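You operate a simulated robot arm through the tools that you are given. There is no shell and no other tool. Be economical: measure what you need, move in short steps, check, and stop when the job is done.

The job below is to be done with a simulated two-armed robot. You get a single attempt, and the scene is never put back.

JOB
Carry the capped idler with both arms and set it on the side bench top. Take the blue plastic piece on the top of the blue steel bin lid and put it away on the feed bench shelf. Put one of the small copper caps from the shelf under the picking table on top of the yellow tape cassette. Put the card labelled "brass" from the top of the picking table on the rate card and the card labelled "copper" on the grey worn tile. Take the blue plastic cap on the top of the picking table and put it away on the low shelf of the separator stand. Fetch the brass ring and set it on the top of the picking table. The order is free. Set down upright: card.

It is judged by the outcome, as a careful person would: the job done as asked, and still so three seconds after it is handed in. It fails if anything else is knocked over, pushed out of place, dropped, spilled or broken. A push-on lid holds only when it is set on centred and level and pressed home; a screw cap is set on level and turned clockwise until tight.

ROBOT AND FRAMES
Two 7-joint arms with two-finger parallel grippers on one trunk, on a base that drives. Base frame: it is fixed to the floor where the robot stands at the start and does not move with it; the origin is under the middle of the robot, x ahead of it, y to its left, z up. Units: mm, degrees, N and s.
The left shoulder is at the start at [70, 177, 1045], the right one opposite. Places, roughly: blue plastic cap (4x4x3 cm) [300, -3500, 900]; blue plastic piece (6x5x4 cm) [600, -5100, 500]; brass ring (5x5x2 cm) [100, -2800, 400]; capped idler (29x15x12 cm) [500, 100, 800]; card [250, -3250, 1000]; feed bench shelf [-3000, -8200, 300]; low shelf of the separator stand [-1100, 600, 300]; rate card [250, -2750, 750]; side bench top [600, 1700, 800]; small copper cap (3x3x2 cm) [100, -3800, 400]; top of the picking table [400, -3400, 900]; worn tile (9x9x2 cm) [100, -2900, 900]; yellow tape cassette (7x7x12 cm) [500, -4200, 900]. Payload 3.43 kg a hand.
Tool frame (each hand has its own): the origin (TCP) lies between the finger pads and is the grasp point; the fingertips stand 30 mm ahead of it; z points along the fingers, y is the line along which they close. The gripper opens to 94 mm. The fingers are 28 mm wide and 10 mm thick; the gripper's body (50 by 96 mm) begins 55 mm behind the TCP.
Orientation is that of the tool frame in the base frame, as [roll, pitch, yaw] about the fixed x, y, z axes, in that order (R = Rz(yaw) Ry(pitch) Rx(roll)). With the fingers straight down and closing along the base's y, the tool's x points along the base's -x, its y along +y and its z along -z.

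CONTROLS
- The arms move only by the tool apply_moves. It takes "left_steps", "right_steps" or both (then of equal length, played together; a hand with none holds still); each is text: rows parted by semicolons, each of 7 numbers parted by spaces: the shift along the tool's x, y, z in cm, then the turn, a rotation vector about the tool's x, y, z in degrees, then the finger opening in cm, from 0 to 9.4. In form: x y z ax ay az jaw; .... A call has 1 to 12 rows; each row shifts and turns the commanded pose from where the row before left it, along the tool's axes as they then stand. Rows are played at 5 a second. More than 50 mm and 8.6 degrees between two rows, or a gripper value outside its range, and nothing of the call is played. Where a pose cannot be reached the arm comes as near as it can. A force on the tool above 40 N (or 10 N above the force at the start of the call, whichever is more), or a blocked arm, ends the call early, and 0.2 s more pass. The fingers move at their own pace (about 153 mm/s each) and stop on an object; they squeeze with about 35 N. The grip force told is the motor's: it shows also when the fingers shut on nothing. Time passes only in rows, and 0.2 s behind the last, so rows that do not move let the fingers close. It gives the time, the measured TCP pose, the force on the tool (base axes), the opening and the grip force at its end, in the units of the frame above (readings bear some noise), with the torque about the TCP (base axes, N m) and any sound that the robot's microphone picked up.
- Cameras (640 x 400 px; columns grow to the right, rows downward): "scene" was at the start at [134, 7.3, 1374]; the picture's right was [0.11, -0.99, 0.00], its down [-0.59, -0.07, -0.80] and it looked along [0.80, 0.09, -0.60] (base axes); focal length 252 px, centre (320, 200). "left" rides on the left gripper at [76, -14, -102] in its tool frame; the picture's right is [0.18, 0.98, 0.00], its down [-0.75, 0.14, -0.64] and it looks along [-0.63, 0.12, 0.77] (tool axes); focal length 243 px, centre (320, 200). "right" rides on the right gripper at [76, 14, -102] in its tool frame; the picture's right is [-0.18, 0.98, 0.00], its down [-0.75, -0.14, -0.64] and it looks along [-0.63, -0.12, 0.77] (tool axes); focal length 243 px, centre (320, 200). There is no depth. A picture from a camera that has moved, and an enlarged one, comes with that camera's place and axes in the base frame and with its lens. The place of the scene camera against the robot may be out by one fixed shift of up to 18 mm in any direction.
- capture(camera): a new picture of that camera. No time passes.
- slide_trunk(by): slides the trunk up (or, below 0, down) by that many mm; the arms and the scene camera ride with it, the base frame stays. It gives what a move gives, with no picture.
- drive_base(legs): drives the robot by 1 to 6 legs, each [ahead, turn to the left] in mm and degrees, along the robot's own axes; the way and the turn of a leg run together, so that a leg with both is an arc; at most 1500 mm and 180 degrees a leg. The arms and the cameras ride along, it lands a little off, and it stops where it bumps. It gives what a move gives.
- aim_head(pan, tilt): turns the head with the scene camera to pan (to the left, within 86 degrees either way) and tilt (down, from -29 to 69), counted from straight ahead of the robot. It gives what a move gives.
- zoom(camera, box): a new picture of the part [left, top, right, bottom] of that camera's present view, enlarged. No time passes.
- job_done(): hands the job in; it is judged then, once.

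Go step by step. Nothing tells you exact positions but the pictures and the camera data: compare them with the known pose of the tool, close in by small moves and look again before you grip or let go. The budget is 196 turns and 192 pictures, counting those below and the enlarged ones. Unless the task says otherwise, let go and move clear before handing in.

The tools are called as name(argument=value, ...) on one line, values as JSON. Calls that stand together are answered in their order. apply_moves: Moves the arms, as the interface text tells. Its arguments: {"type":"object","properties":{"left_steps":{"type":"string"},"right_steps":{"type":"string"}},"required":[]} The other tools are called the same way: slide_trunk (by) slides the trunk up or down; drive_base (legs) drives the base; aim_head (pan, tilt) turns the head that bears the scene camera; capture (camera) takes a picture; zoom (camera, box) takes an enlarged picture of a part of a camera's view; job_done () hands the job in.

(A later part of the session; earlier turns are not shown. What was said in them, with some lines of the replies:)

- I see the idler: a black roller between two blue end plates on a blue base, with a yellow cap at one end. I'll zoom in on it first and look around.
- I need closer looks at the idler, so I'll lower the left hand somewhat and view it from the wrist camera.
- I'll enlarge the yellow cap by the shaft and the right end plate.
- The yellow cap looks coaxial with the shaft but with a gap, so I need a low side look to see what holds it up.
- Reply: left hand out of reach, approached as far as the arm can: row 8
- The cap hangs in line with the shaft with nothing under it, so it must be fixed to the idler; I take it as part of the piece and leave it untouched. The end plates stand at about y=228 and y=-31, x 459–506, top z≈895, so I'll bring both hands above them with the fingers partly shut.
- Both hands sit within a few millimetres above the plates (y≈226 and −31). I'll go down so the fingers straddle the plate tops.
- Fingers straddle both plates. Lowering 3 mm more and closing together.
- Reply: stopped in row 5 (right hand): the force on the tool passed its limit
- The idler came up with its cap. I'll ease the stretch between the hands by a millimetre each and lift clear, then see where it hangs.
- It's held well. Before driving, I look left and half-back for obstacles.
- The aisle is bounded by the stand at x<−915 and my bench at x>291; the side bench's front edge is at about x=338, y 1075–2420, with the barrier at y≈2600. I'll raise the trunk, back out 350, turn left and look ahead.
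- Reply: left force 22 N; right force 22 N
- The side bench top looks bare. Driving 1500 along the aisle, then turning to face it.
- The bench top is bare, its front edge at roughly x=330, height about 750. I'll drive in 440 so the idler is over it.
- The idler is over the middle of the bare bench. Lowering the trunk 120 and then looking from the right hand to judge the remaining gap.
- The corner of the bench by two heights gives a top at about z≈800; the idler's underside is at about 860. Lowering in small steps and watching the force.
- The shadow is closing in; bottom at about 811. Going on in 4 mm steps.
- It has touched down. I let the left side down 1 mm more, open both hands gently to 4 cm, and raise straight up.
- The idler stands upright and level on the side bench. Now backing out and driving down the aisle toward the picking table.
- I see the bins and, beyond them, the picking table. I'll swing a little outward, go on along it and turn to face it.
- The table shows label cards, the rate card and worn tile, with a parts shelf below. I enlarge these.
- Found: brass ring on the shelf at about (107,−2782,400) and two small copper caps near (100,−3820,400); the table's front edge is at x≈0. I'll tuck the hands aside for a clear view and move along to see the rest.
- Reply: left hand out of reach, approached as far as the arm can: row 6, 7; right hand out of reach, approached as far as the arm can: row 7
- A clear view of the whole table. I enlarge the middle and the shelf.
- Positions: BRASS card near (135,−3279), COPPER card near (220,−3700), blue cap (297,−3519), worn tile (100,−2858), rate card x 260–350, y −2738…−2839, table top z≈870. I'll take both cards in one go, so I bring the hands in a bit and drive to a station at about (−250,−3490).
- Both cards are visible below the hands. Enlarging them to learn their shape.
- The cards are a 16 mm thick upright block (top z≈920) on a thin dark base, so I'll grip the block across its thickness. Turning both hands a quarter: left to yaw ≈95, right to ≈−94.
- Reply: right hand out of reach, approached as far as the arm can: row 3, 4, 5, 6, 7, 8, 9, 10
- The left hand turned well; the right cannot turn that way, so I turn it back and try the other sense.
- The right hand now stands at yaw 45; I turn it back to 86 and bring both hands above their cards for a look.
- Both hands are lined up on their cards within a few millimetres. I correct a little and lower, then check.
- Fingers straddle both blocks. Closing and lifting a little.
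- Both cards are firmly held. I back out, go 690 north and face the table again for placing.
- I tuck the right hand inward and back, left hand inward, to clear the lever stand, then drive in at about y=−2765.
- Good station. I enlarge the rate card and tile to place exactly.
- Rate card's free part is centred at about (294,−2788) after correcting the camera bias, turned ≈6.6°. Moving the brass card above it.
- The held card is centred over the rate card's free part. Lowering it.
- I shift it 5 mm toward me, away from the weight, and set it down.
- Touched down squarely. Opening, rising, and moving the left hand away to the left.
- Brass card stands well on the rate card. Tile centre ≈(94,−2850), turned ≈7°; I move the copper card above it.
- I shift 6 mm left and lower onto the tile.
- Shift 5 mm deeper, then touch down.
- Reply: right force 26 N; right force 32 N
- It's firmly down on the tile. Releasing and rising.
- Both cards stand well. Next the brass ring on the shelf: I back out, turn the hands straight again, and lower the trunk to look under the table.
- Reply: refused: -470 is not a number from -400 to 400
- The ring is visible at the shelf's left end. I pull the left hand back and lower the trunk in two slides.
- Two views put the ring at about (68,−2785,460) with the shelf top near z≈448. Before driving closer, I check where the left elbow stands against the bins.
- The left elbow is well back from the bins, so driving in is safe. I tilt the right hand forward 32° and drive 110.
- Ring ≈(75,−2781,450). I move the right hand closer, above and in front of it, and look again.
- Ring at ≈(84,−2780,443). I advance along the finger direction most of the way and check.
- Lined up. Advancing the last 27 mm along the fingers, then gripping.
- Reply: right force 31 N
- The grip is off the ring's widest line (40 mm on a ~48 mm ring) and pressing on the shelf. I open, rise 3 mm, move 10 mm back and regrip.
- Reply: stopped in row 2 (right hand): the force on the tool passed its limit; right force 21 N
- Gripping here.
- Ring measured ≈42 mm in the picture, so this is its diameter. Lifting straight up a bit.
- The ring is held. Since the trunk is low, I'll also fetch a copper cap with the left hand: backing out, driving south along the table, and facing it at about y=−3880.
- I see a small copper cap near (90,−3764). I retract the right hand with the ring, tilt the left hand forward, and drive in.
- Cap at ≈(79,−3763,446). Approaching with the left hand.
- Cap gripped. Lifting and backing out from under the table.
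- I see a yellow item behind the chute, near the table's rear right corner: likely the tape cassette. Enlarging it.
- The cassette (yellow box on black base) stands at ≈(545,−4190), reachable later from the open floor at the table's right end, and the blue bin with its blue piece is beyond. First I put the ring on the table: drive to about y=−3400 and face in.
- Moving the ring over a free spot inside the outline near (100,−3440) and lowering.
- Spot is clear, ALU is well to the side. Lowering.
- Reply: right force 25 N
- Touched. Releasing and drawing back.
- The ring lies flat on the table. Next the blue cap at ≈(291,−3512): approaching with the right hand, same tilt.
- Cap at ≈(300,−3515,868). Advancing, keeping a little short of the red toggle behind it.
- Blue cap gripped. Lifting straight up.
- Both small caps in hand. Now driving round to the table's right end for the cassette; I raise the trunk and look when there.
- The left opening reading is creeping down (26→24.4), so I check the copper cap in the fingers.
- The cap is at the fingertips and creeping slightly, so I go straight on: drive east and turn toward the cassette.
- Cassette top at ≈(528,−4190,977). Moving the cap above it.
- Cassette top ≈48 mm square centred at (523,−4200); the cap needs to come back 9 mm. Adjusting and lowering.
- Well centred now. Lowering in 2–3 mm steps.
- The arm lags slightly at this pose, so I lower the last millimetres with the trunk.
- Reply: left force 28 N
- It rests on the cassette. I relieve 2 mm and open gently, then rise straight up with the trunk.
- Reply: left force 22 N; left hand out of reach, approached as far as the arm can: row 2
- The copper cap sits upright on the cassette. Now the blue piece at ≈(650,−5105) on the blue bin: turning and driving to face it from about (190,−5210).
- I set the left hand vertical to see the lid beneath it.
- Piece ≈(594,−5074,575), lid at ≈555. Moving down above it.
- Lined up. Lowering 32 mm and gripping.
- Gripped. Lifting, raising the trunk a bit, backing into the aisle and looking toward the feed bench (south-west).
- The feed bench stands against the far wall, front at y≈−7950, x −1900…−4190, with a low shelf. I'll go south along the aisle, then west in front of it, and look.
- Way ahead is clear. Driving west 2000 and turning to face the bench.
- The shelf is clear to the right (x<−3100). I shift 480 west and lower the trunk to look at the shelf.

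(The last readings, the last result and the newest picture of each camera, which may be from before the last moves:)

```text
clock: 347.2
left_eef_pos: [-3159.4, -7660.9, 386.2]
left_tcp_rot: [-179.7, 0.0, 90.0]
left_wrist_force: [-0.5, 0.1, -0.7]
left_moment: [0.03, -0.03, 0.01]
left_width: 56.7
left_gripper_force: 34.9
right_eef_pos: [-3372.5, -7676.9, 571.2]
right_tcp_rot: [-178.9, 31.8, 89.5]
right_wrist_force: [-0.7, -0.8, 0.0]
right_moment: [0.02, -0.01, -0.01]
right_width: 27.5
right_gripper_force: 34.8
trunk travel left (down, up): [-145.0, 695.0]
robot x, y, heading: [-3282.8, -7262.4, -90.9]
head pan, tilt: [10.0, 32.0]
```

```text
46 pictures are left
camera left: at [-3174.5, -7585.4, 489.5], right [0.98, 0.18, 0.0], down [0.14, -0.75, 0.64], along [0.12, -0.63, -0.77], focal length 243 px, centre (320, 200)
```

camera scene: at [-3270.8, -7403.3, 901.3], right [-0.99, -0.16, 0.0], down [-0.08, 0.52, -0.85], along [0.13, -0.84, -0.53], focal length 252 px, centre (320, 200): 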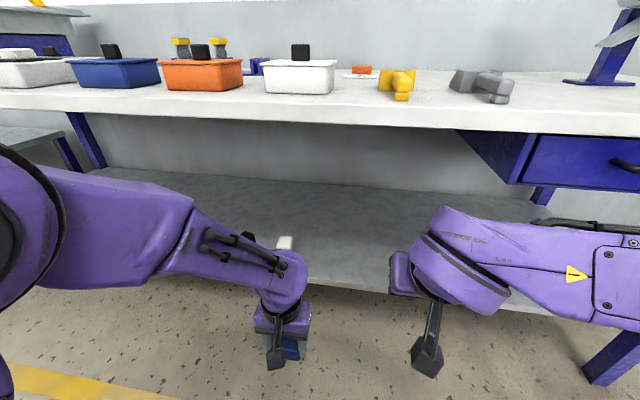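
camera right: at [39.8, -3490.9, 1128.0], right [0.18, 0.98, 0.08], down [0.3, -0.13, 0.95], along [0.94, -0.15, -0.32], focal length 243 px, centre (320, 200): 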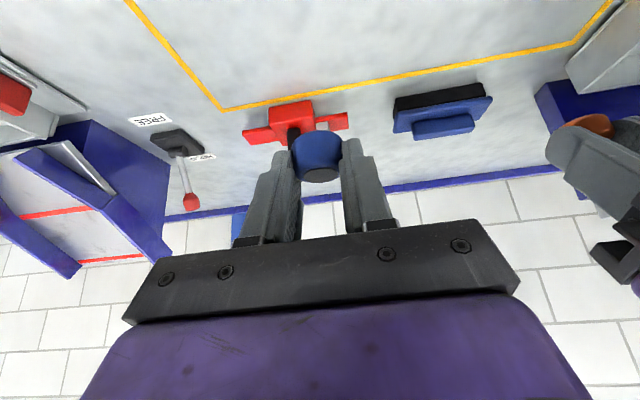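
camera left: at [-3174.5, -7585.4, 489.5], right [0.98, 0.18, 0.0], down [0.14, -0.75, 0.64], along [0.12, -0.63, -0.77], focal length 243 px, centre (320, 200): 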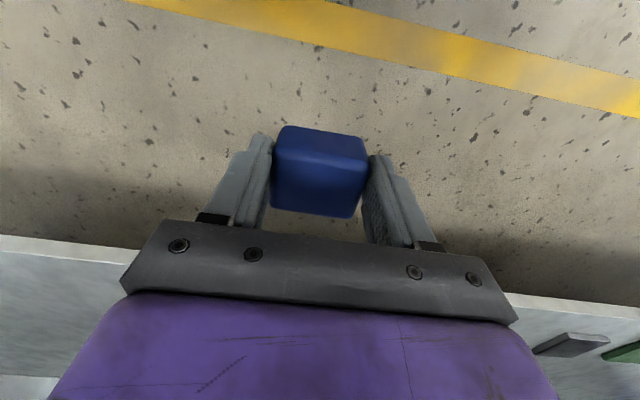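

Shelf top ≈z 300 with its front edge at y≈−7893; bench underside ≈770. I retract the right hand, drive in 230, and check.

apply_moves(right_steps="3.2 0 -2 0 0 0 2;3.2 0 -2 0 0 0 2;3.2 0 -2 0 0 0 2;3.2 0 -2 0 0 0 2")

drive_base(legs=[[225, 0]])

capture(camera="left")

capture(camera="scene")

```text
clock: 348.3
left_eef_pos: [-3161.6, -7660.0, 386.6]
left_tcp_rot: [-179.8, -0.1, 89.9]
left_wrist_force: [0.4, 0.6, -1.4]
left_moment: [0.0, -0.01, 0.0]
left_width: 56.6
left_gripper_force: 35.0
right_eef_pos: [-3368.6, -7537.0, 576.4]
right_tcp_rot: [-179.3, 32.9, 89.2]
right_wrist_force: [-6.2, -28.9, -4.9]
right_moment: [0.41, -0.16, 0.55]
right_width: 27.9
right_gripper_force: 35.3
trunk travel left (down, up): [-145.0, 695.0]
robot x, y, heading: [-3282.2, -7264.4, -91.0]
head pan, tilt: [10.0, 32.0]
stopped in row 4 (right hand): the force on the tool passed its limit (the readings are from after the stop); the commanded pose is now the measured one
```

```text
clock: 349.1
left_eef_pos: [-3161.2, -7677.3, 385.7]
left_tcp_rot: [-179.9, -0.1, 90.0]
left_wrist_force: [-0.5, 0.5, -1.5]
left_moment: [-0.01, 0.0, 0.01]
left_width: 56.5
left_gripper_force: 35.0
right_eef_pos: [-3368.6, -7555.2, 575.9]
right_tcp_rot: [-179.4, 32.9, 89.4]
right_wrist_force: [-1.6, -2.1, 0.0]
right_moment: [0.1, -0.05, 0.17]
right_width: 27.9
right_gripper_force: 35.5
trunk travel left (down, up): [-145.0, 695.0]
robot x, y, heading: [-3282.1, -7280.9, -91.1]
head pan, tilt: [10.0, 32.0]
stopped in leg 1: the force on the tool passed its limit (the readings are from after the stop); the commanded pose is now the measured one
```

```text
45 pictures are left
camera left: at [-3174.8, -7602.2, 489.2], right [0.98, 0.18, 0.0], down [0.14, -0.75, 0.64], along [0.12, -0.63, -0.77], focal length 243 px, centre (320, 200)
```

left: 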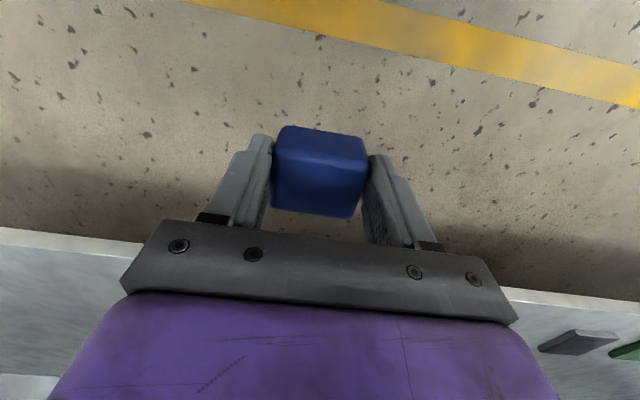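

```text
44 pictures are left
camera scene: at [-3271.0, -7420.3, 901.3], right [-0.99, -0.16, 0.0], down [-0.08, 0.52, -0.85], along [0.13, -0.84, -0.53], focal length 252 px, centre (320, 200)
```

scene: 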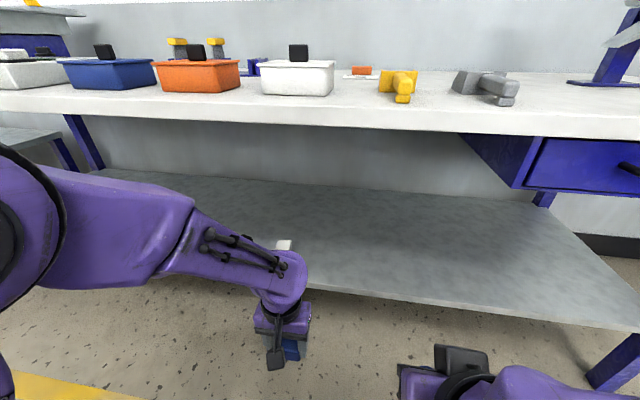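

The right hand met my own body when tucked; I ease it 40 mm forward, then drive on.

apply_moves(right_steps="-2 0 1.2 0 0 0 2;-2 0 1.2 0 0 0 2;0 0 0 0 0 0 2")

capture(camera="right")

drive_base(legs=[[205, 0]])

capture(camera="left")

```text
clock: 349.9
left_eef_pos: [-3159.9, -7678.5, 386.5]
left_tcp_rot: [-179.9, 0.0, 90.0]
left_wrist_force: [-0.2, 0.5, -1.0]
left_moment: [0.02, 0.01, 0.01]
left_width: 56.4
left_gripper_force: 34.5
right_eef_pos: [-3370.4, -7602.1, 574.8]
right_tcp_rot: [-179.4, 32.9, 89.3]
right_wrist_force: [1.1, 0.5, 0.3]
right_moment: [0.01, 0.02, -0.03]
right_width: 27.4
right_gripper_force: 34.4
trunk travel left (down, up): [-145.0, 695.0]
robot x, y, heading: [-3280.9, -7275.7, -91.1]
head pan, tilt: [10.0, 32.0]
```

```text
43 pictures are left
camera right: at [-3353.9, -7483.3, 620.4], right [0.98, -0.17, 0.09], down [-0.14, -0.28, 0.95], along [-0.14, -0.94, -0.3], focal length 243 px, centre (320, 200)
```

right: 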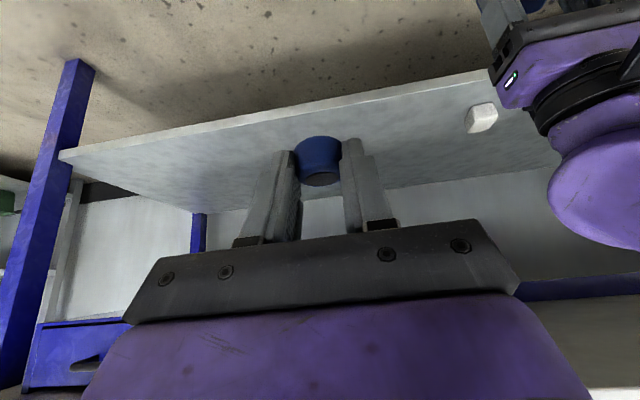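

```text
clock: 351.5
left_eef_pos: [-3164.0, -7889.3, 386.2]
left_tcp_rot: [-179.9, 0.0, 90.1]
left_wrist_force: [0.1, -0.1, -0.1]
left_moment: [0.01, -0.01, -0.02]
left_width: 56.5
left_gripper_force: 35.4
right_eef_pos: [-3374.1, -7813.0, 573.8]
right_tcp_rot: [-179.3, 32.9, 89.4]
right_wrist_force: [0.4, 0.4, 0.4]
right_moment: [0.0, 0.02, 0.01]
right_width: 27.9
right_gripper_force: 34.9
trunk travel left (down, up): [-145.0, 695.0]
robot x, y, heading: [-3283.9, -7493.3, -91.1]
head pan, tilt: [10.0, 32.0]
```

```text
42 pictures are left
camera left: at [-3177.9, -7812.5, 489.3], right [0.98, 0.19, 0.0], down [0.14, -0.75, 0.64], along [0.12, -0.63, -0.77], focal length 243 px, centre (320, 200)
```

left: 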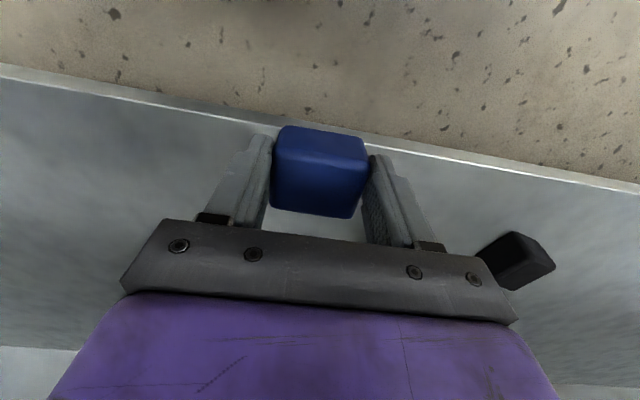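

The shelf edge is just below the piece. Moving 70 forward over the shelf, then lowering.

apply_moves(left_steps="-3.5 0 0 0 0 0 3;-3.5 0 0 0 0 0 3;0 0 1.5 0 0 0 3;0 0 1 0 0 0 3;0 0 0.5 0 0 0 3;0 0 0 0 0 0 3")

capture(camera="left")

capture(camera="scene")

```text
clock: 352.9
left_eef_pos: [-3163.7, -7958.7, 356.6]
left_tcp_rot: [-179.8, -0.1, 90.1]
left_wrist_force: [0.2, 0.5, -0.3]
left_moment: [0.03, -0.02, -0.01]
left_width: 56.7
left_gripper_force: 34.7
right_eef_pos: [-3372.2, -7813.4, 576.1]
right_tcp_rot: [-179.3, 32.8, 89.4]
right_wrist_force: [-0.4, -0.6, -0.3]
right_moment: [-0.02, -0.04, 0.0]
right_width: 27.7
right_gripper_force: 35.1
trunk travel left (down, up): [-145.0, 695.0]
robot x, y, heading: [-3283.7, -7488.6, -91.0]
head pan, tilt: [10.0, 32.0]
```

```text
41 pictures are left
camera left: at [-3178.1, -7883.1, 459.3], right [0.98, 0.18, 0.0], down [0.14, -0.75, 0.64], along [0.12, -0.63, -0.77], focal length 243 px, centre (320, 200)
```

left: 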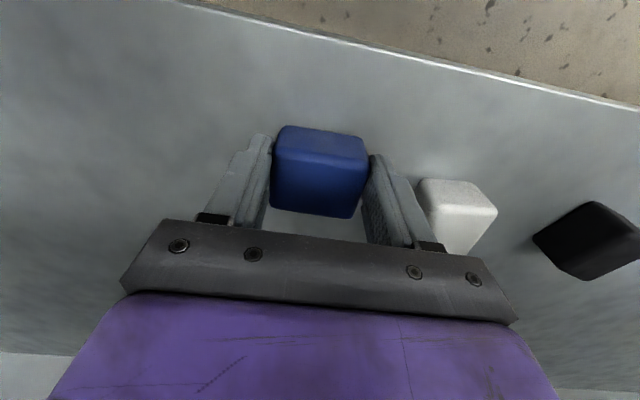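

```text
40 pictures are left
camera scene: at [-3274.4, -7630.8, 901.3], right [-0.99, -0.16, 0.0], down [-0.08, 0.52, -0.85], along [0.13, -0.84, -0.53], focal length 252 px, centre (320, 200)
```

scene: 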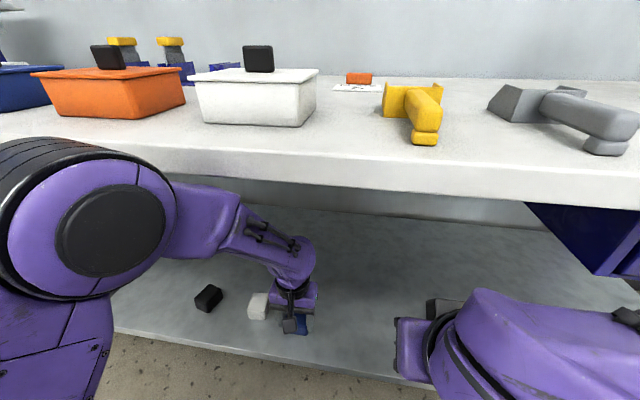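

apply_moves(left_steps="0 0 0.4 0 0 0 3;0 0 0.3 0 0 0 3;0 0 0 0 0 0 3")

apply_moves(left_steps="0 0 0.3 0 0 0 3;0 0 0.2 0 0 0 3;0 0 0 0 0 0 3")

apply_moves(left_steps="0 0 0.2 0 0 0 3;0 0 0.2 0 0 0 3;0 0 0 0 0 0 3")

capture(camera="left")

```text
clock: 353.7
left_eef_pos: [-3163.5, -7959.9, 351.3]
left_tcp_rot: [-179.8, 0.0, 90.1]
left_wrist_force: [-0.6, 1.6, 9.5]
left_moment: [-0.09, 0.32, -0.08]
left_width: 56.5
left_gripper_force: 34.9
right_eef_pos: [-3373.0, -7812.1, 576.0]
right_tcp_rot: [-179.2, 33.0, 89.5]
right_wrist_force: [0.9, -1.0, -0.2]
right_moment: [0.04, 0.0, 0.01]
right_width: 27.7
right_gripper_force: 35.2
trunk travel left (down, up): [-145.0, 695.0]
robot x, y, heading: [-3284.5, -7488.2, -91.1]
head pan, tilt: [10.0, 32.0]
```

```text
clock: 354.5
left_eef_pos: [-3162.8, -7958.6, 347.1]
left_tcp_rot: [-179.9, 0.2, 90.1]
left_wrist_force: [7.1, -4.9, 31.0]
left_moment: [-0.33, -0.08, 0.0]
left_width: 56.7
left_gripper_force: 35.3
right_eef_pos: [-3373.6, -7811.1, 576.5]
right_tcp_rot: [-179.3, 33.2, 89.3]
right_wrist_force: [0.1, 0.0, -0.6]
right_moment: [-0.03, -0.01, -0.01]
right_width: 27.5
right_gripper_force: 35.4
trunk travel left (down, up): [-145.0, 695.0]
robot x, y, heading: [-3282.9, -7491.1, -90.8]
head pan, tilt: [10.0, 32.0]
```

```text
clock: 355.1
left_eef_pos: [-3163.5, -7959.5, 344.6]
left_tcp_rot: [-180.0, 0.4, 90.1]
left_wrist_force: [1.2, 5.7, 23.4]
left_moment: [0.53, -0.18, 0.01]
left_width: 56.7
left_gripper_force: 35.2
right_eef_pos: [-3374.2, -7811.6, 576.0]
right_tcp_rot: [-179.3, 33.2, 89.3]
right_wrist_force: [0.4, 0.1, -0.3]
right_moment: [0.0, -0.02, -0.01]
right_width: 27.6
right_gripper_force: 35.1
trunk travel left (down, up): [-145.0, 695.0]
robot x, y, heading: [-3283.8, -7486.8, -91.0]
head pan, tilt: [10.0, 32.0]
stopped in row 2 (left hand): the force on the tool passed its limit (the readings are from after the stop); the commanded pose is now the measured one
```

```text
39 pictures are left
camera left: at [-3178.2, -7883.0, 447.3], right [0.98, 0.19, 0.0], down [0.14, -0.75, 0.65], along [0.12, -0.64, -0.76], focal length 243 px, centre (320, 200)
```

left: 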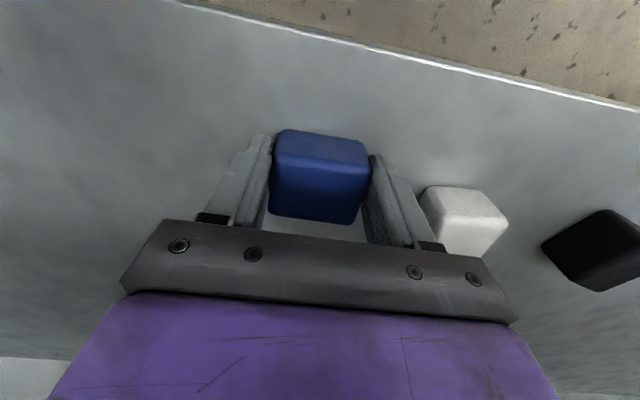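

Firmly down. Releasing gently, rising and withdrawing.

apply_moves(left_steps="0 0 -0.2 0 0 0 3;0 0 0 0 0 0 6.3;0 0 0 0 0 0 7.5;0 0 0 0 0 0 7.5;0 0 -2 0 0 0 7.5;0 0 -3 0 0 0 7.5;0 0 -3 0 0 0 7.5;3 0 -1 0 0 0 7.5;4 0 0 0 0 0 7.5")

capture(camera="left")

```text
clock: 357.1
left_eef_pos: [-3162.1, -7889.5, 433.6]
left_tcp_rot: [-179.9, 0.2, 90.1]
left_wrist_force: [-0.6, -0.4, -0.4]
left_moment: [0.01, 0.0, -0.02]
left_width: 75.0
left_gripper_force: 0.0
right_eef_pos: [-3373.2, -7813.0, 575.4]
right_tcp_rot: [-179.3, 32.8, 89.4]
right_wrist_force: [0.6, -0.7, -0.1]
right_moment: [0.04, -0.01, 0.02]
right_width: 27.6
right_gripper_force: 35.0
trunk travel left (down, up): [-145.0, 695.0]
robot x, y, heading: [-3284.4, -7489.1, -91.2]
head pan, tilt: [10.0, 32.0]
```

```text
38 pictures are left
camera left: at [-3176.3, -7813.0, 535.5], right [0.98, 0.19, 0.0], down [0.14, -0.75, 0.64], along [0.12, -0.63, -0.76], focal length 243 px, centre (320, 200)
```

left: 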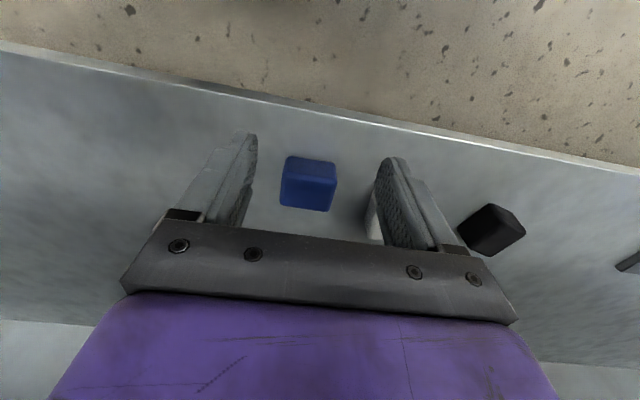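

The blue piece is on the shelf. Last: the blue cap (right hand) to the separator stand far north. Backing out, raising the trunk, and driving.

drive_base(legs=[[-190, 0]])

slide_trunk(by=350)

drive_base(legs=[[0, 91], [1250, 0], [1260, 0], [0, 90], [1500, 0]])

aim_head(pan=0, tilt=20)

capture(camera="scene")

```text
clock: 358.6
left_eef_pos: [-3158.9, -7702.4, 431.7]
left_tcp_rot: [-179.9, 0.1, 90.1]
left_wrist_force: [0.3, -0.8, 0.2]
left_moment: [-0.02, -0.01, 0.01]
left_width: 75.0
left_gripper_force: 0.0
right_eef_pos: [-3370.1, -7626.2, 574.7]
right_tcp_rot: [-179.3, 32.9, 89.4]
right_wrist_force: [0.7, 0.3, 0.4]
right_moment: [0.01, 0.0, 0.03]
right_width: 27.7
right_gripper_force: 35.3
trunk travel left (down, up): [-145.0, 695.0]
robot x, y, heading: [-3282.1, -7303.8, -90.9]
head pan, tilt: [10.0, 32.0]
```

```text
clock: 362.0
left_eef_pos: [-3159.8, -7702.2, 782.8]
left_tcp_rot: [-179.9, 0.1, 90.0]
left_wrist_force: [0.2, -0.2, -0.1]
left_moment: [0.02, -0.04, -0.03]
left_width: 75.0
left_gripper_force: 0.1
right_eef_pos: [-3371.1, -7625.4, 924.7]
right_tcp_rot: [-179.3, 32.9, 89.4]
right_wrist_force: [-0.8, 0.1, 0.0]
right_moment: [0.01, -0.01, 0.01]
right_width: 27.6
right_gripper_force: 34.8
trunk travel left (down, up): [-495.0, 345.0]
robot x, y, heading: [-3280.5, -7302.9, -91.0]
head pan, tilt: [10.0, 32.0]
```

```text
clock: 388.9
left_eef_pos: [-916.1, -5379.9, 782.8]
left_tcp_rot: [-179.8, 0.0, -90.0]
left_wrist_force: [0.4, 0.0, 0.1]
left_moment: [-0.01, 0.01, -0.02]
left_width: 75.1
left_gripper_force: 0.0
right_eef_pos: [-705.1, -5456.2, 925.3]
right_tcp_rot: [-179.3, 32.9, -90.8]
right_wrist_force: [0.0, -0.3, -0.3]
right_moment: [-0.03, 0.04, 0.0]
right_width: 27.6
right_gripper_force: 34.7
trunk travel left (down, up): [-495.0, 345.0]
robot x, y, heading: [-795.3, -5779.8, 89.0]
head pan, tilt: [10.0, 32.0]
```

```text
clock: 389.7
left_eef_pos: [-915.5, -5379.7, 782.7]
left_tcp_rot: [-179.8, 0.2, -90.0]
left_wrist_force: [-0.3, 0.5, -1.3]
left_moment: [-0.03, 0.01, -0.02]
left_width: 75.0
left_gripper_force: 0.0
right_eef_pos: [-705.5, -5456.5, 924.5]
right_tcp_rot: [-179.2, 32.9, -90.8]
right_wrist_force: [-0.1, 0.2, -1.0]
right_moment: [-0.01, -0.03, -0.02]
right_width: 27.6
right_gripper_force: 35.4
trunk travel left (down, up): [-495.0, 345.0]
robot x, y, heading: [-799.7, -5782.6, 89.0]
head pan, tilt: [0.0, 20.0]
```

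```text
37 pictures are left
camera scene: at [-794.6, -5639.4, 1270.5], right [1.0, -0.02, 0.0], down [-0.01, -0.34, -0.94], along [0.02, 0.94, -0.34], focal length 252 px, centre (320, 200)
```

scene: 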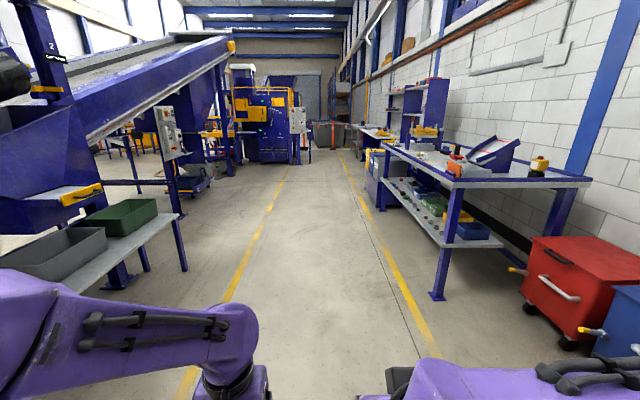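

The aisle is clear. Driving on north.

drive_base(legs=[[0, -0.5], [1500, 0], [1500, 0], [1500, 0]])

aim_head(pan=15, tilt=25)

capture(camera="scene")

```text
clock: 411.6
left_eef_pos: [-893.4, -868.1, 782.5]
left_tcp_rot: [-180.0, 0.1, -90.1]
left_wrist_force: [-0.3, 0.2, 1.0]
left_moment: [0.0, 0.01, 0.02]
left_width: 74.9
left_gripper_force: 0.1
right_eef_pos: [-682.5, -944.8, 924.9]
right_tcp_rot: [-179.2, 32.9, -90.8]
right_wrist_force: [0.2, -0.5, -0.7]
right_moment: [-0.02, 0.02, -0.01]
right_width: 27.7
right_gripper_force: 34.8
trunk travel left (down, up): [-495.0, 345.0]
robot x, y, heading: [-772.6, -1268.3, 88.9]
head pan, tilt: [0.0, 20.0]
```

```text
clock: 412.3
left_eef_pos: [-893.1, -868.3, 782.5]
left_tcp_rot: [-179.9, 0.1, -90.0]
left_wrist_force: [-0.5, 0.4, -0.4]
left_moment: [0.02, -0.01, -0.02]
left_width: 74.7
left_gripper_force: 0.1
right_eef_pos: [-682.0, -945.7, 924.9]
right_tcp_rot: [-179.4, 32.9, -90.8]
right_wrist_force: [0.3, 1.2, 0.6]
right_moment: [0.01, -0.04, 0.02]
right_width: 27.8
right_gripper_force: 34.9
trunk travel left (down, up): [-495.0, 345.0]
robot x, y, heading: [-771.1, -1268.6, 88.8]
head pan, tilt: [15.0, 25.0]
```

```text
36 pictures are left
camera scene: at [-795.2, -1131.3, 1262.5], right [0.97, 0.24, 0.0], down [0.1, -0.41, -0.91], along [-0.22, 0.88, -0.42], focal length 252 px, centre (320, 200)
```

scene: 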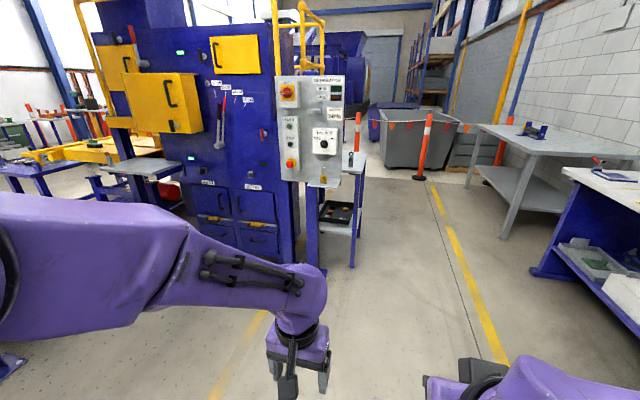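

I see the separator and its stand (a small two-level table right of the control panel). Enlarging.

zoom(camera="scene", box=[280, 120, 400, 280])

```text
2.50 times, centred on (340, 200) of scene
camera zoom: at [-795.2, -1131.3, 1262.5], right [0.97, 0.24, 0.0], down [0.1, -0.41, -0.91], along [-0.22, 0.88, -0.42], focal length 630 px, centre (270, 200)
```

zoom: 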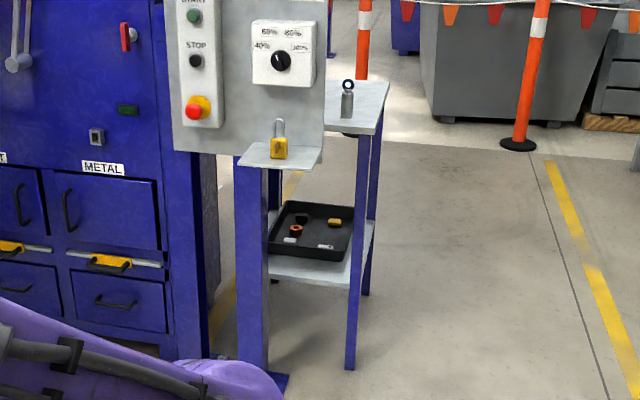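

The stand's low shelf (z≈285) holds a tray but its near strip (y≈400–520) is free; its east edge is at x≈−925. I'll drive to about (−380,375) and face west.

drive_base(legs=[[0, -12.3], [1000, 0], [690, 0], [0, 103.4]])

aim_head(pan=-10, tilt=40)

capture(camera="scene")

```text
clock: 426.0
left_eef_pos: [-778.8, 279.3, 781.9]
left_tcp_rot: [-179.9, 0.2, -2.0]
left_wrist_force: [-0.3, -0.5, 1.0]
left_moment: [0.0, 0.0, -0.02]
left_width: 74.9
left_gripper_force: 0.0
right_eef_pos: [-694.8, 488.7, 925.3]
right_tcp_rot: [-179.3, 33.0, -2.8]
right_wrist_force: [0.3, -0.7, -0.1]
right_moment: [-0.03, 0.01, 0.01]
right_width: 27.7
right_gripper_force: 34.5
trunk travel left (down, up): [-495.0, 345.0]
robot x, y, heading: [-378.1, 389.4, 177.1]
head pan, tilt: [15.0, 25.0]
```

```text
clock: 426.9
left_eef_pos: [-778.4, 280.1, 782.7]
left_tcp_rot: [-179.9, 0.2, -2.0]
left_wrist_force: [-0.9, -0.5, -0.6]
left_moment: [0.0, -0.01, 0.03]
left_width: 75.2
left_gripper_force: 0.0
right_eef_pos: [-695.5, 488.1, 926.0]
right_tcp_rot: [-179.2, 32.8, -2.7]
right_wrist_force: [-0.7, 0.0, 0.2]
right_moment: [0.02, 0.0, -0.01]
right_width: 27.8
right_gripper_force: 34.8
trunk travel left (down, up): [-495.0, 345.0]
robot x, y, heading: [-371.3, 386.0, 176.9]
head pan, tilt: [-10.0, 40.0]
```

```text
34 pictures are left
camera scene: at [-510.3, 407.7, 1239.2], right [0.22, 0.97, 0.0], down [0.63, -0.14, -0.77], along [-0.75, 0.17, -0.64], focal length 252 px, centre (320, 200)
```

scene: 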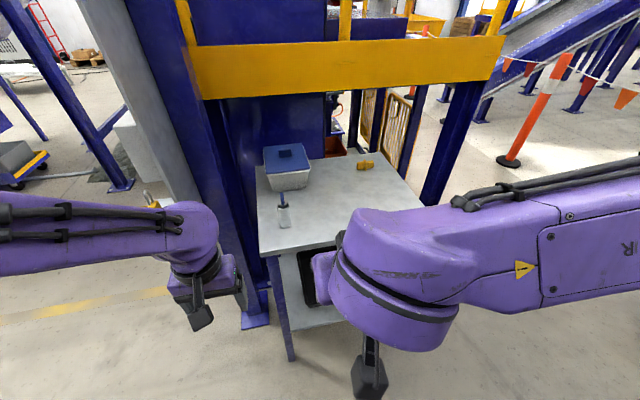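

I pull the left hand in and lower the trunk to look at the low shelf.

apply_moves(left_steps="3.5 0 0 0 0 0 5;3.5 0 0 0 0 0 5")

slide_trunk(by=-400)

slide_trunk(by=-60)

capture(camera="scene")

capture(camera="right")

```text
clock: 427.5
left_eef_pos: [-708.1, 277.2, 782.6]
left_tcp_rot: [-179.8, 0.2, -2.0]
left_wrist_force: [-0.8, 0.5, 1.3]
left_moment: [-0.01, 0.0, 0.01]
left_width: 49.8
left_gripper_force: 0.1
right_eef_pos: [-694.5, 489.0, 925.2]
right_tcp_rot: [-179.3, 32.9, -2.7]
right_wrist_force: [-0.5, 0.0, 0.0]
right_moment: [0.04, 0.02, 0.0]
right_width: 27.9
right_gripper_force: 35.2
trunk travel left (down, up): [-495.0, 345.0]
robot x, y, heading: [-376.0, 390.6, 177.1]
head pan, tilt: [-10.0, 40.0]
```

```text
clock: 431.3
left_eef_pos: [-707.4, 277.2, 381.7]
left_tcp_rot: [-179.9, 0.0, -2.0]
left_wrist_force: [0.0, 0.6, 0.2]
left_moment: [0.01, 0.0, -0.01]
left_width: 50.1
left_gripper_force: 0.1
right_eef_pos: [-694.5, 489.0, 525.9]
right_tcp_rot: [-179.3, 32.9, -2.7]
right_wrist_force: [0.6, -0.1, 0.1]
right_moment: [0.0, 0.01, -0.01]
right_width: 27.8
right_gripper_force: 35.3
trunk travel left (down, up): [-95.0, 745.0]
robot x, y, heading: [-371.7, 390.9, 176.9]
head pan, tilt: [-10.0, 40.0]
```

```text
clock: 432.3
left_eef_pos: [-710.0, 277.6, 321.3]
left_tcp_rot: [180.0, 0.1, -2.0]
left_wrist_force: [0.3, 0.1, -0.8]
left_moment: [0.01, -0.03, -0.03]
left_width: 50.0
left_gripper_force: 0.0
right_eef_pos: [-693.4, 489.9, 465.0]
right_tcp_rot: [-179.3, 32.8, -2.7]
right_wrist_force: [0.0, 0.6, 0.1]
right_moment: [0.01, -0.02, -0.03]
right_width: 27.6
right_gripper_force: 34.8
trunk travel left (down, up): [-35.0, 805.0]
robot x, y, heading: [-376.0, 390.1, 176.9]
head pan, tilt: [-10.0, 40.0]
```

```text
33 pictures are left
camera scene: at [-510.1, 407.8, 779.1], right [0.22, 0.97, 0.0], down [0.63, -0.14, -0.77], along [-0.75, 0.17, -0.64], focal length 252 px, centre (320, 200)
```

scene: 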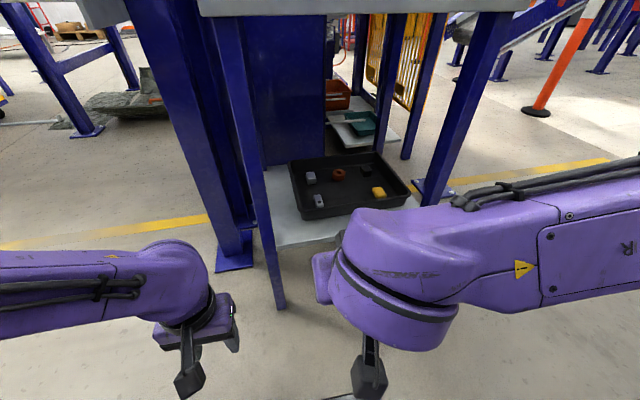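

```text
32 pictures are left
camera right: at [-576.2, 467.5, 510.5], right [-0.21, -0.97, 0.09], down [-0.28, 0.15, 0.95], along [-0.94, 0.17, -0.3], focal length 243 px, centre (320, 200)
```

right: 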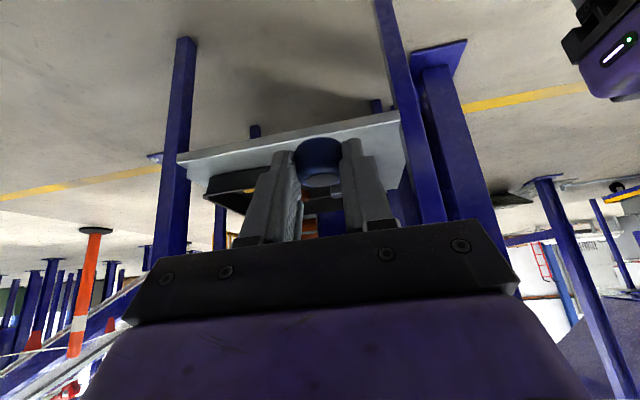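

The shelf has a free strip in front of the tray, x −1008…−915. I drive 100 closer and bring the cap over (−962,560).

drive_base(legs=[[100, 0]])

apply_moves(right_steps="-1.14 -1.13 3.12 0 0 0 2;-1.14 -1.13 3.12 0 0 0 2;-1.14 -1.13 3.12 0 0 0 2;-1.14 -1.13 3.12 0 0 0 2;-1.14 -1.13 3.12 0 0 0 2")

capture(camera="right")

capture(camera="scene")

```text
clock: 433.4
left_eef_pos: [-808.2, 283.3, 321.1]
left_tcp_rot: [-179.9, 0.1, -2.2]
left_wrist_force: [-0.3, -1.2, -0.2]
left_moment: [-0.02, 0.0, 0.04]
left_width: 49.7
left_gripper_force: 0.1
right_eef_pos: [-794.4, 495.4, 465.1]
right_tcp_rot: [-179.3, 32.8, -2.8]
right_wrist_force: [-0.2, -0.2, -0.6]
right_moment: [0.01, 0.03, 0.01]
right_width: 27.7
right_gripper_force: 34.6
trunk travel left (down, up): [-35.0, 805.0]
robot x, y, heading: [-474.9, 391.6, 176.8]
head pan, tilt: [-10.0, 40.0]
```

```text
clock: 434.6
left_eef_pos: [-809.7, 283.8, 321.5]
left_tcp_rot: [-179.8, 0.2, -2.1]
left_wrist_force: [0.5, -0.5, -0.3]
left_moment: [0.0, 0.0, 0.0]
left_width: 50.3
left_gripper_force: 0.1
right_eef_pos: [-925.2, 559.1, 365.7]
right_tcp_rot: [-179.3, 33.0, -2.8]
right_wrist_force: [0.7, -0.4, -0.3]
right_moment: [0.0, 0.0, 0.0]
right_width: 27.7
right_gripper_force: 35.2
trunk travel left (down, up): [-35.0, 805.0]
robot x, y, heading: [-473.6, 394.7, 177.0]
head pan, tilt: [-10.0, 40.0]
```

```text
31 pictures are left
camera right: at [-806.9, 538.4, 411.2], right [-0.21, -0.97, 0.09], down [-0.28, 0.15, 0.95], along [-0.94, 0.17, -0.3], focal length 243 px, centre (320, 200)
```

right: 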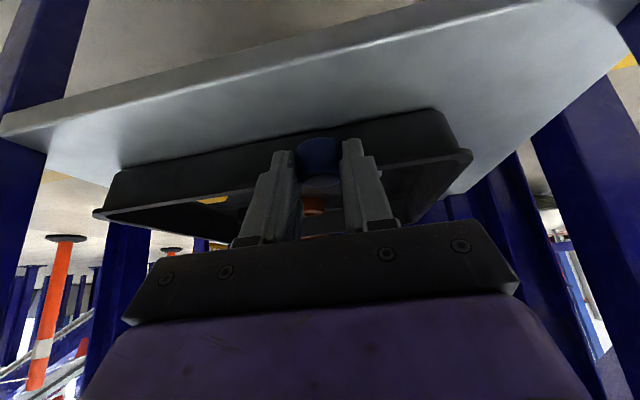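

```text
30 pictures are left
camera scene: at [-610.8, 413.4, 779.2], right [0.23, 0.97, 0.0], down [0.63, -0.15, -0.77], along [-0.75, 0.17, -0.64], focal length 252 px, centre (320, 200)
```

scene: 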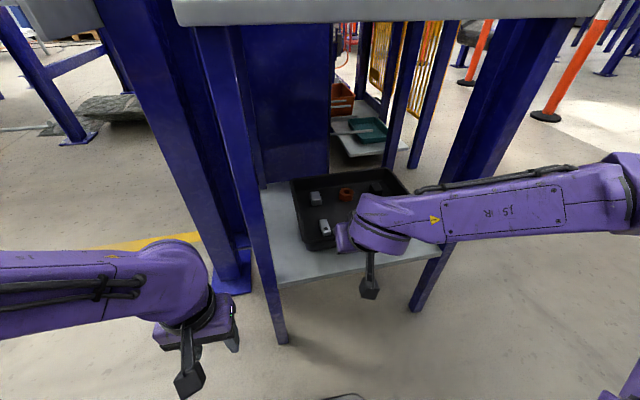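

Strip between shelf edge (−912) and tray (≈−993): I centre the cap at x≈−953 and lower.

apply_moves(right_steps="0.1 0 1.5 0 0 0 2;0.1 0 1.6 0 0 0 2;0 0 0 0 0 0 2")

capture(camera="right")

```text
clock: 435.4
left_eef_pos: [-809.9, 284.2, 321.3]
left_tcp_rot: [-179.9, 0.1, -2.1]
left_wrist_force: [0.1, 0.3, -0.1]
left_moment: [-0.01, -0.04, 0.02]
left_width: 50.2
left_gripper_force: 0.0
right_eef_pos: [-939.9, 561.1, 339.4]
right_tcp_rot: [-179.3, 32.9, -2.7]
right_wrist_force: [3.2, -0.4, 0.2]
right_moment: [0.0, -0.01, 0.0]
right_width: 27.9
right_gripper_force: 34.9
trunk travel left (down, up): [-35.0, 805.0]
robot x, y, heading: [-472.3, 393.6, 177.1]
head pan, tilt: [-10.0, 40.0]
```

```text
29 pictures are left
camera right: at [-821.4, 539.5, 384.2], right [-0.21, -0.97, 0.09], down [-0.28, 0.15, 0.95], along [-0.94, 0.17, -0.3], focal length 243 px, centre (320, 200)
```

right: 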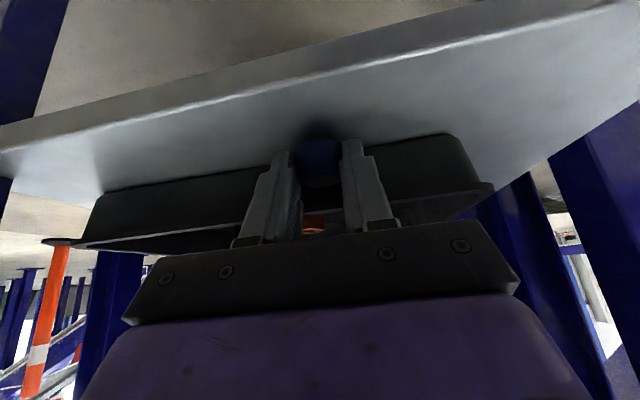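

A slight backward force hints the tray rim is near, so I back off 6 mm and then go down.

apply_moves(right_steps="0.5 0 -0.33 0 0 0 2;0.16 0 0.25 0 0 0 2;0.16 0 0.25 0 0 0 2;0 0 0 0 0 0 2")

apply_moves(right_steps="0.11 0 0.17 0 0 0 2;0.11 0 0.17 0 0 0 2;0 0 0 0 0 0 2")

capture(camera="right")

```text
clock: 436.4
left_eef_pos: [-809.0, 284.0, 321.5]
left_tcp_rot: [-179.8, 0.1, -2.0]
left_wrist_force: [-0.5, -0.3, -0.3]
left_moment: [-0.02, -0.02, 0.01]
left_width: 50.2
left_gripper_force: 0.0
right_eef_pos: [-933.7, 560.2, 333.7]
right_tcp_rot: [-179.3, 32.9, -2.9]
right_wrist_force: [0.0, 0.2, 0.0]
right_moment: [0.03, 0.01, 0.01]
right_width: 27.9
right_gripper_force: 34.8
trunk travel left (down, up): [-35.0, 805.0]
robot x, y, heading: [-476.3, 392.6, 176.9]
head pan, tilt: [-10.0, 40.0]
```

```text
clock: 437.2
left_eef_pos: [-809.3, 283.4, 323.4]
left_tcp_rot: [-179.7, 0.3, -2.2]
left_wrist_force: [-0.1, 0.4, -0.6]
left_moment: [-0.01, -0.03, 0.04]
left_width: 50.0
left_gripper_force: 0.2
right_eef_pos: [-932.8, 560.7, 333.0]
right_tcp_rot: [-179.3, 33.4, -2.9]
right_wrist_force: [4.1, 2.6, 30.7]
right_moment: [-0.36, 0.06, -0.3]
right_width: 27.6
right_gripper_force: 34.3
trunk travel left (down, up): [-35.0, 805.0]
robot x, y, heading: [-473.2, 394.7, 177.0]
head pan, tilt: [-10.0, 40.0]
```

```text
28 pictures are left
camera right: at [-815.2, 539.1, 376.9], right [-0.21, -0.97, 0.09], down [-0.27, 0.15, 0.95], along [-0.94, 0.17, -0.29], focal length 243 px, centre (320, 200)
```

right: 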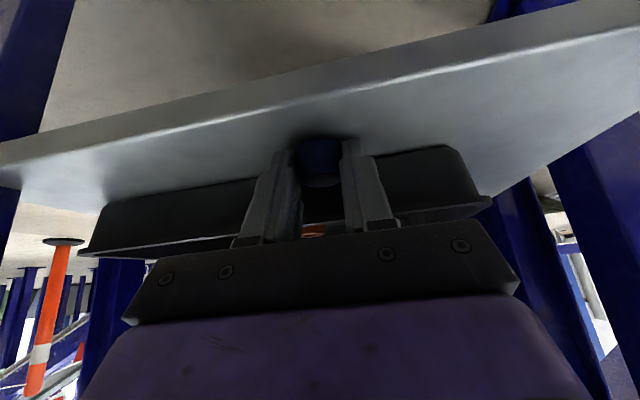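

Contact made on the shelf. Releasing and drawing back.

apply_moves(right_steps="-0.06 0 -0.1 0 0 0 2;0 0 0 0 0 0 3.5;0 0 0 0 0 0 5;0 0 0 0 0 0 6;0 0 -2 0 0 0 6;0 0 -4 0 0 0 6;0 0 -4 0 0 0 6;0 0 -4 0 0 0 6")

capture(camera="right")

```text
clock: 437.9
left_eef_pos: [-809.9, 283.8, 322.2]
left_tcp_rot: [-180.0, 0.3, -2.2]
left_wrist_force: [0.2, 0.1, -0.2]
left_moment: [0.05, -0.01, 0.0]
left_width: 49.8
left_gripper_force: 0.1
right_eef_pos: [-933.1, 563.6, 332.8]
right_tcp_rot: [-179.2, 33.3, -3.2]
right_wrist_force: [10.8, 9.2, 18.9]
right_moment: [-0.16, -0.26, 0.07]
right_width: 44.7
right_gripper_force: 0.0
trunk travel left (down, up): [-35.0, 805.0]
robot x, y, heading: [-477.7, 395.3, 177.1]
head pan, tilt: [-10.0, 40.0]
stopped in row 3 (right hand): the force on the tool passed its limit (the readings are from after the stop); the commanded pose is now the measured one
```

```text
27 pictures are left
camera right: at [-815.6, 540.7, 377.1], right [-0.22, -0.97, 0.09], down [-0.27, 0.15, 0.95], along [-0.94, 0.18, -0.29], focal length 243 px, centre (320, 200)
```

right: 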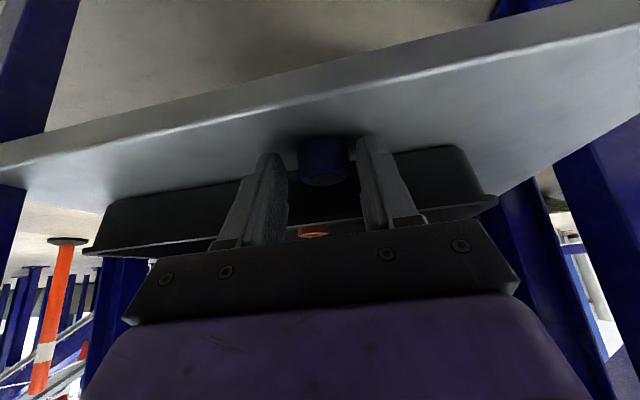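

The cap is free between the fingers, which are pressing on the shelf. I rise straight 5 mm, then open more and draw back.

apply_moves(right_steps="-0.27 0 -0.42 0 0 0 4.5;0 0 0 0 0 0 6;0 0 -2 0 0 0 6;0 0 -4 0 0 0 6;0 0 -4 0 0 0 6;0 0 -4 0 0 0 6")

capture(camera="right")

```text
clock: 439.3
left_eef_pos: [-809.7, 283.3, 321.6]
left_tcp_rot: [-179.9, 0.1, -2.2]
left_wrist_force: [-0.5, 0.1, 0.6]
left_moment: [-0.01, -0.04, 0.01]
left_width: 49.9
left_gripper_force: 0.1
right_eef_pos: [-859.2, 555.6, 453.4]
right_tcp_rot: [-179.1, 33.0, -3.0]
right_wrist_force: [-0.8, 0.4, 0.4]
right_moment: [-0.01, -0.01, 0.0]
right_width: 60.1
right_gripper_force: 0.1
trunk travel left (down, up): [-35.0, 805.0]
robot x, y, heading: [-475.3, 397.3, 176.9]
head pan, tilt: [-10.0, 40.0]
```

```text
26 pictures are left
camera right: at [-741.3, 532.6, 498.7], right [-0.21, -0.97, 0.09], down [-0.27, 0.15, 0.95], along [-0.94, 0.18, -0.3], focal length 243 px, centre (320, 200)
```

right: 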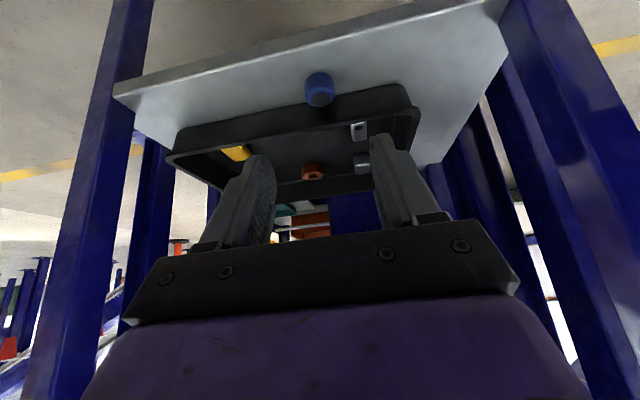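

The blue cap stands on the low shelf in front of the tray. Backing the robot clear.

drive_base(legs=[[-250, 0]])

zoom(camera="right", box=[120, 20, 520, 240])

```text
clock: 441.1
left_eef_pos: [-561.8, 271.9, 321.7]
left_tcp_rot: [-179.9, 0.1, -2.5]
left_wrist_force: [-0.3, -0.9, 0.7]
left_moment: [-0.02, 0.0, -0.01]
left_width: 50.0
left_gripper_force: 0.0
right_eef_pos: [-611.7, 542.5, 454.1]
right_tcp_rot: [-179.2, 33.2, -3.4]
right_wrist_force: [0.7, 0.5, -0.1]
right_moment: [-0.01, 0.05, -0.01]
right_width: 60.1
right_gripper_force: 0.1
trunk travel left (down, up): [-35.0, 805.0]
robot x, y, heading: [-228.3, 381.2, 176.5]
head pan, tilt: [-10.0, 40.0]
```

```text
1.60 times, centred on (320, 130) of right
camera zoom: at [-493.4, 519.7, 498.5], right [-0.22, -0.97, 0.09], down [-0.27, 0.15, 0.95], along [-0.94, 0.18, -0.3], focal length 388 px, centre (320, 312)
```

zoom: 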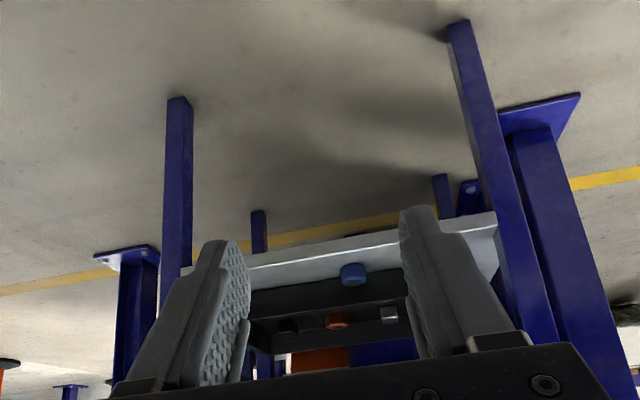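

Everything is in its place and both hands are empty and clear, so I hand the job in.

job_done()

```text
The job is handed in.
```

I finished all six parts of the job and handed it in; I haven't seen the verdict.

- **Capped idler:** it stands upright on the side bench top. Its yellow end cap sits slightly off the shaft, as it did at the start, and came along with the idler.
- **Blue plastic piece:** it is on the feed bench shelf.
- **Copper cap:** one small cap stands upright on the yellow tape cassette, a little off centre.
- **Cards:** "brass" stands on the rate card, and "copper" stands on the worn tile with one end close to the tile's left edge.
- **Blue plastic cap:** it is on the low shelf of the separator stand, in the free strip in front of the tray.
- **Brass ring:** it lies flat on top of the picking table.

I saw nothing knocked over or pushed out of place. I checked each piece in the pictures just after letting go, but did not go back to look at the ones I set down earlier. Both hands were empty and clear at the end.
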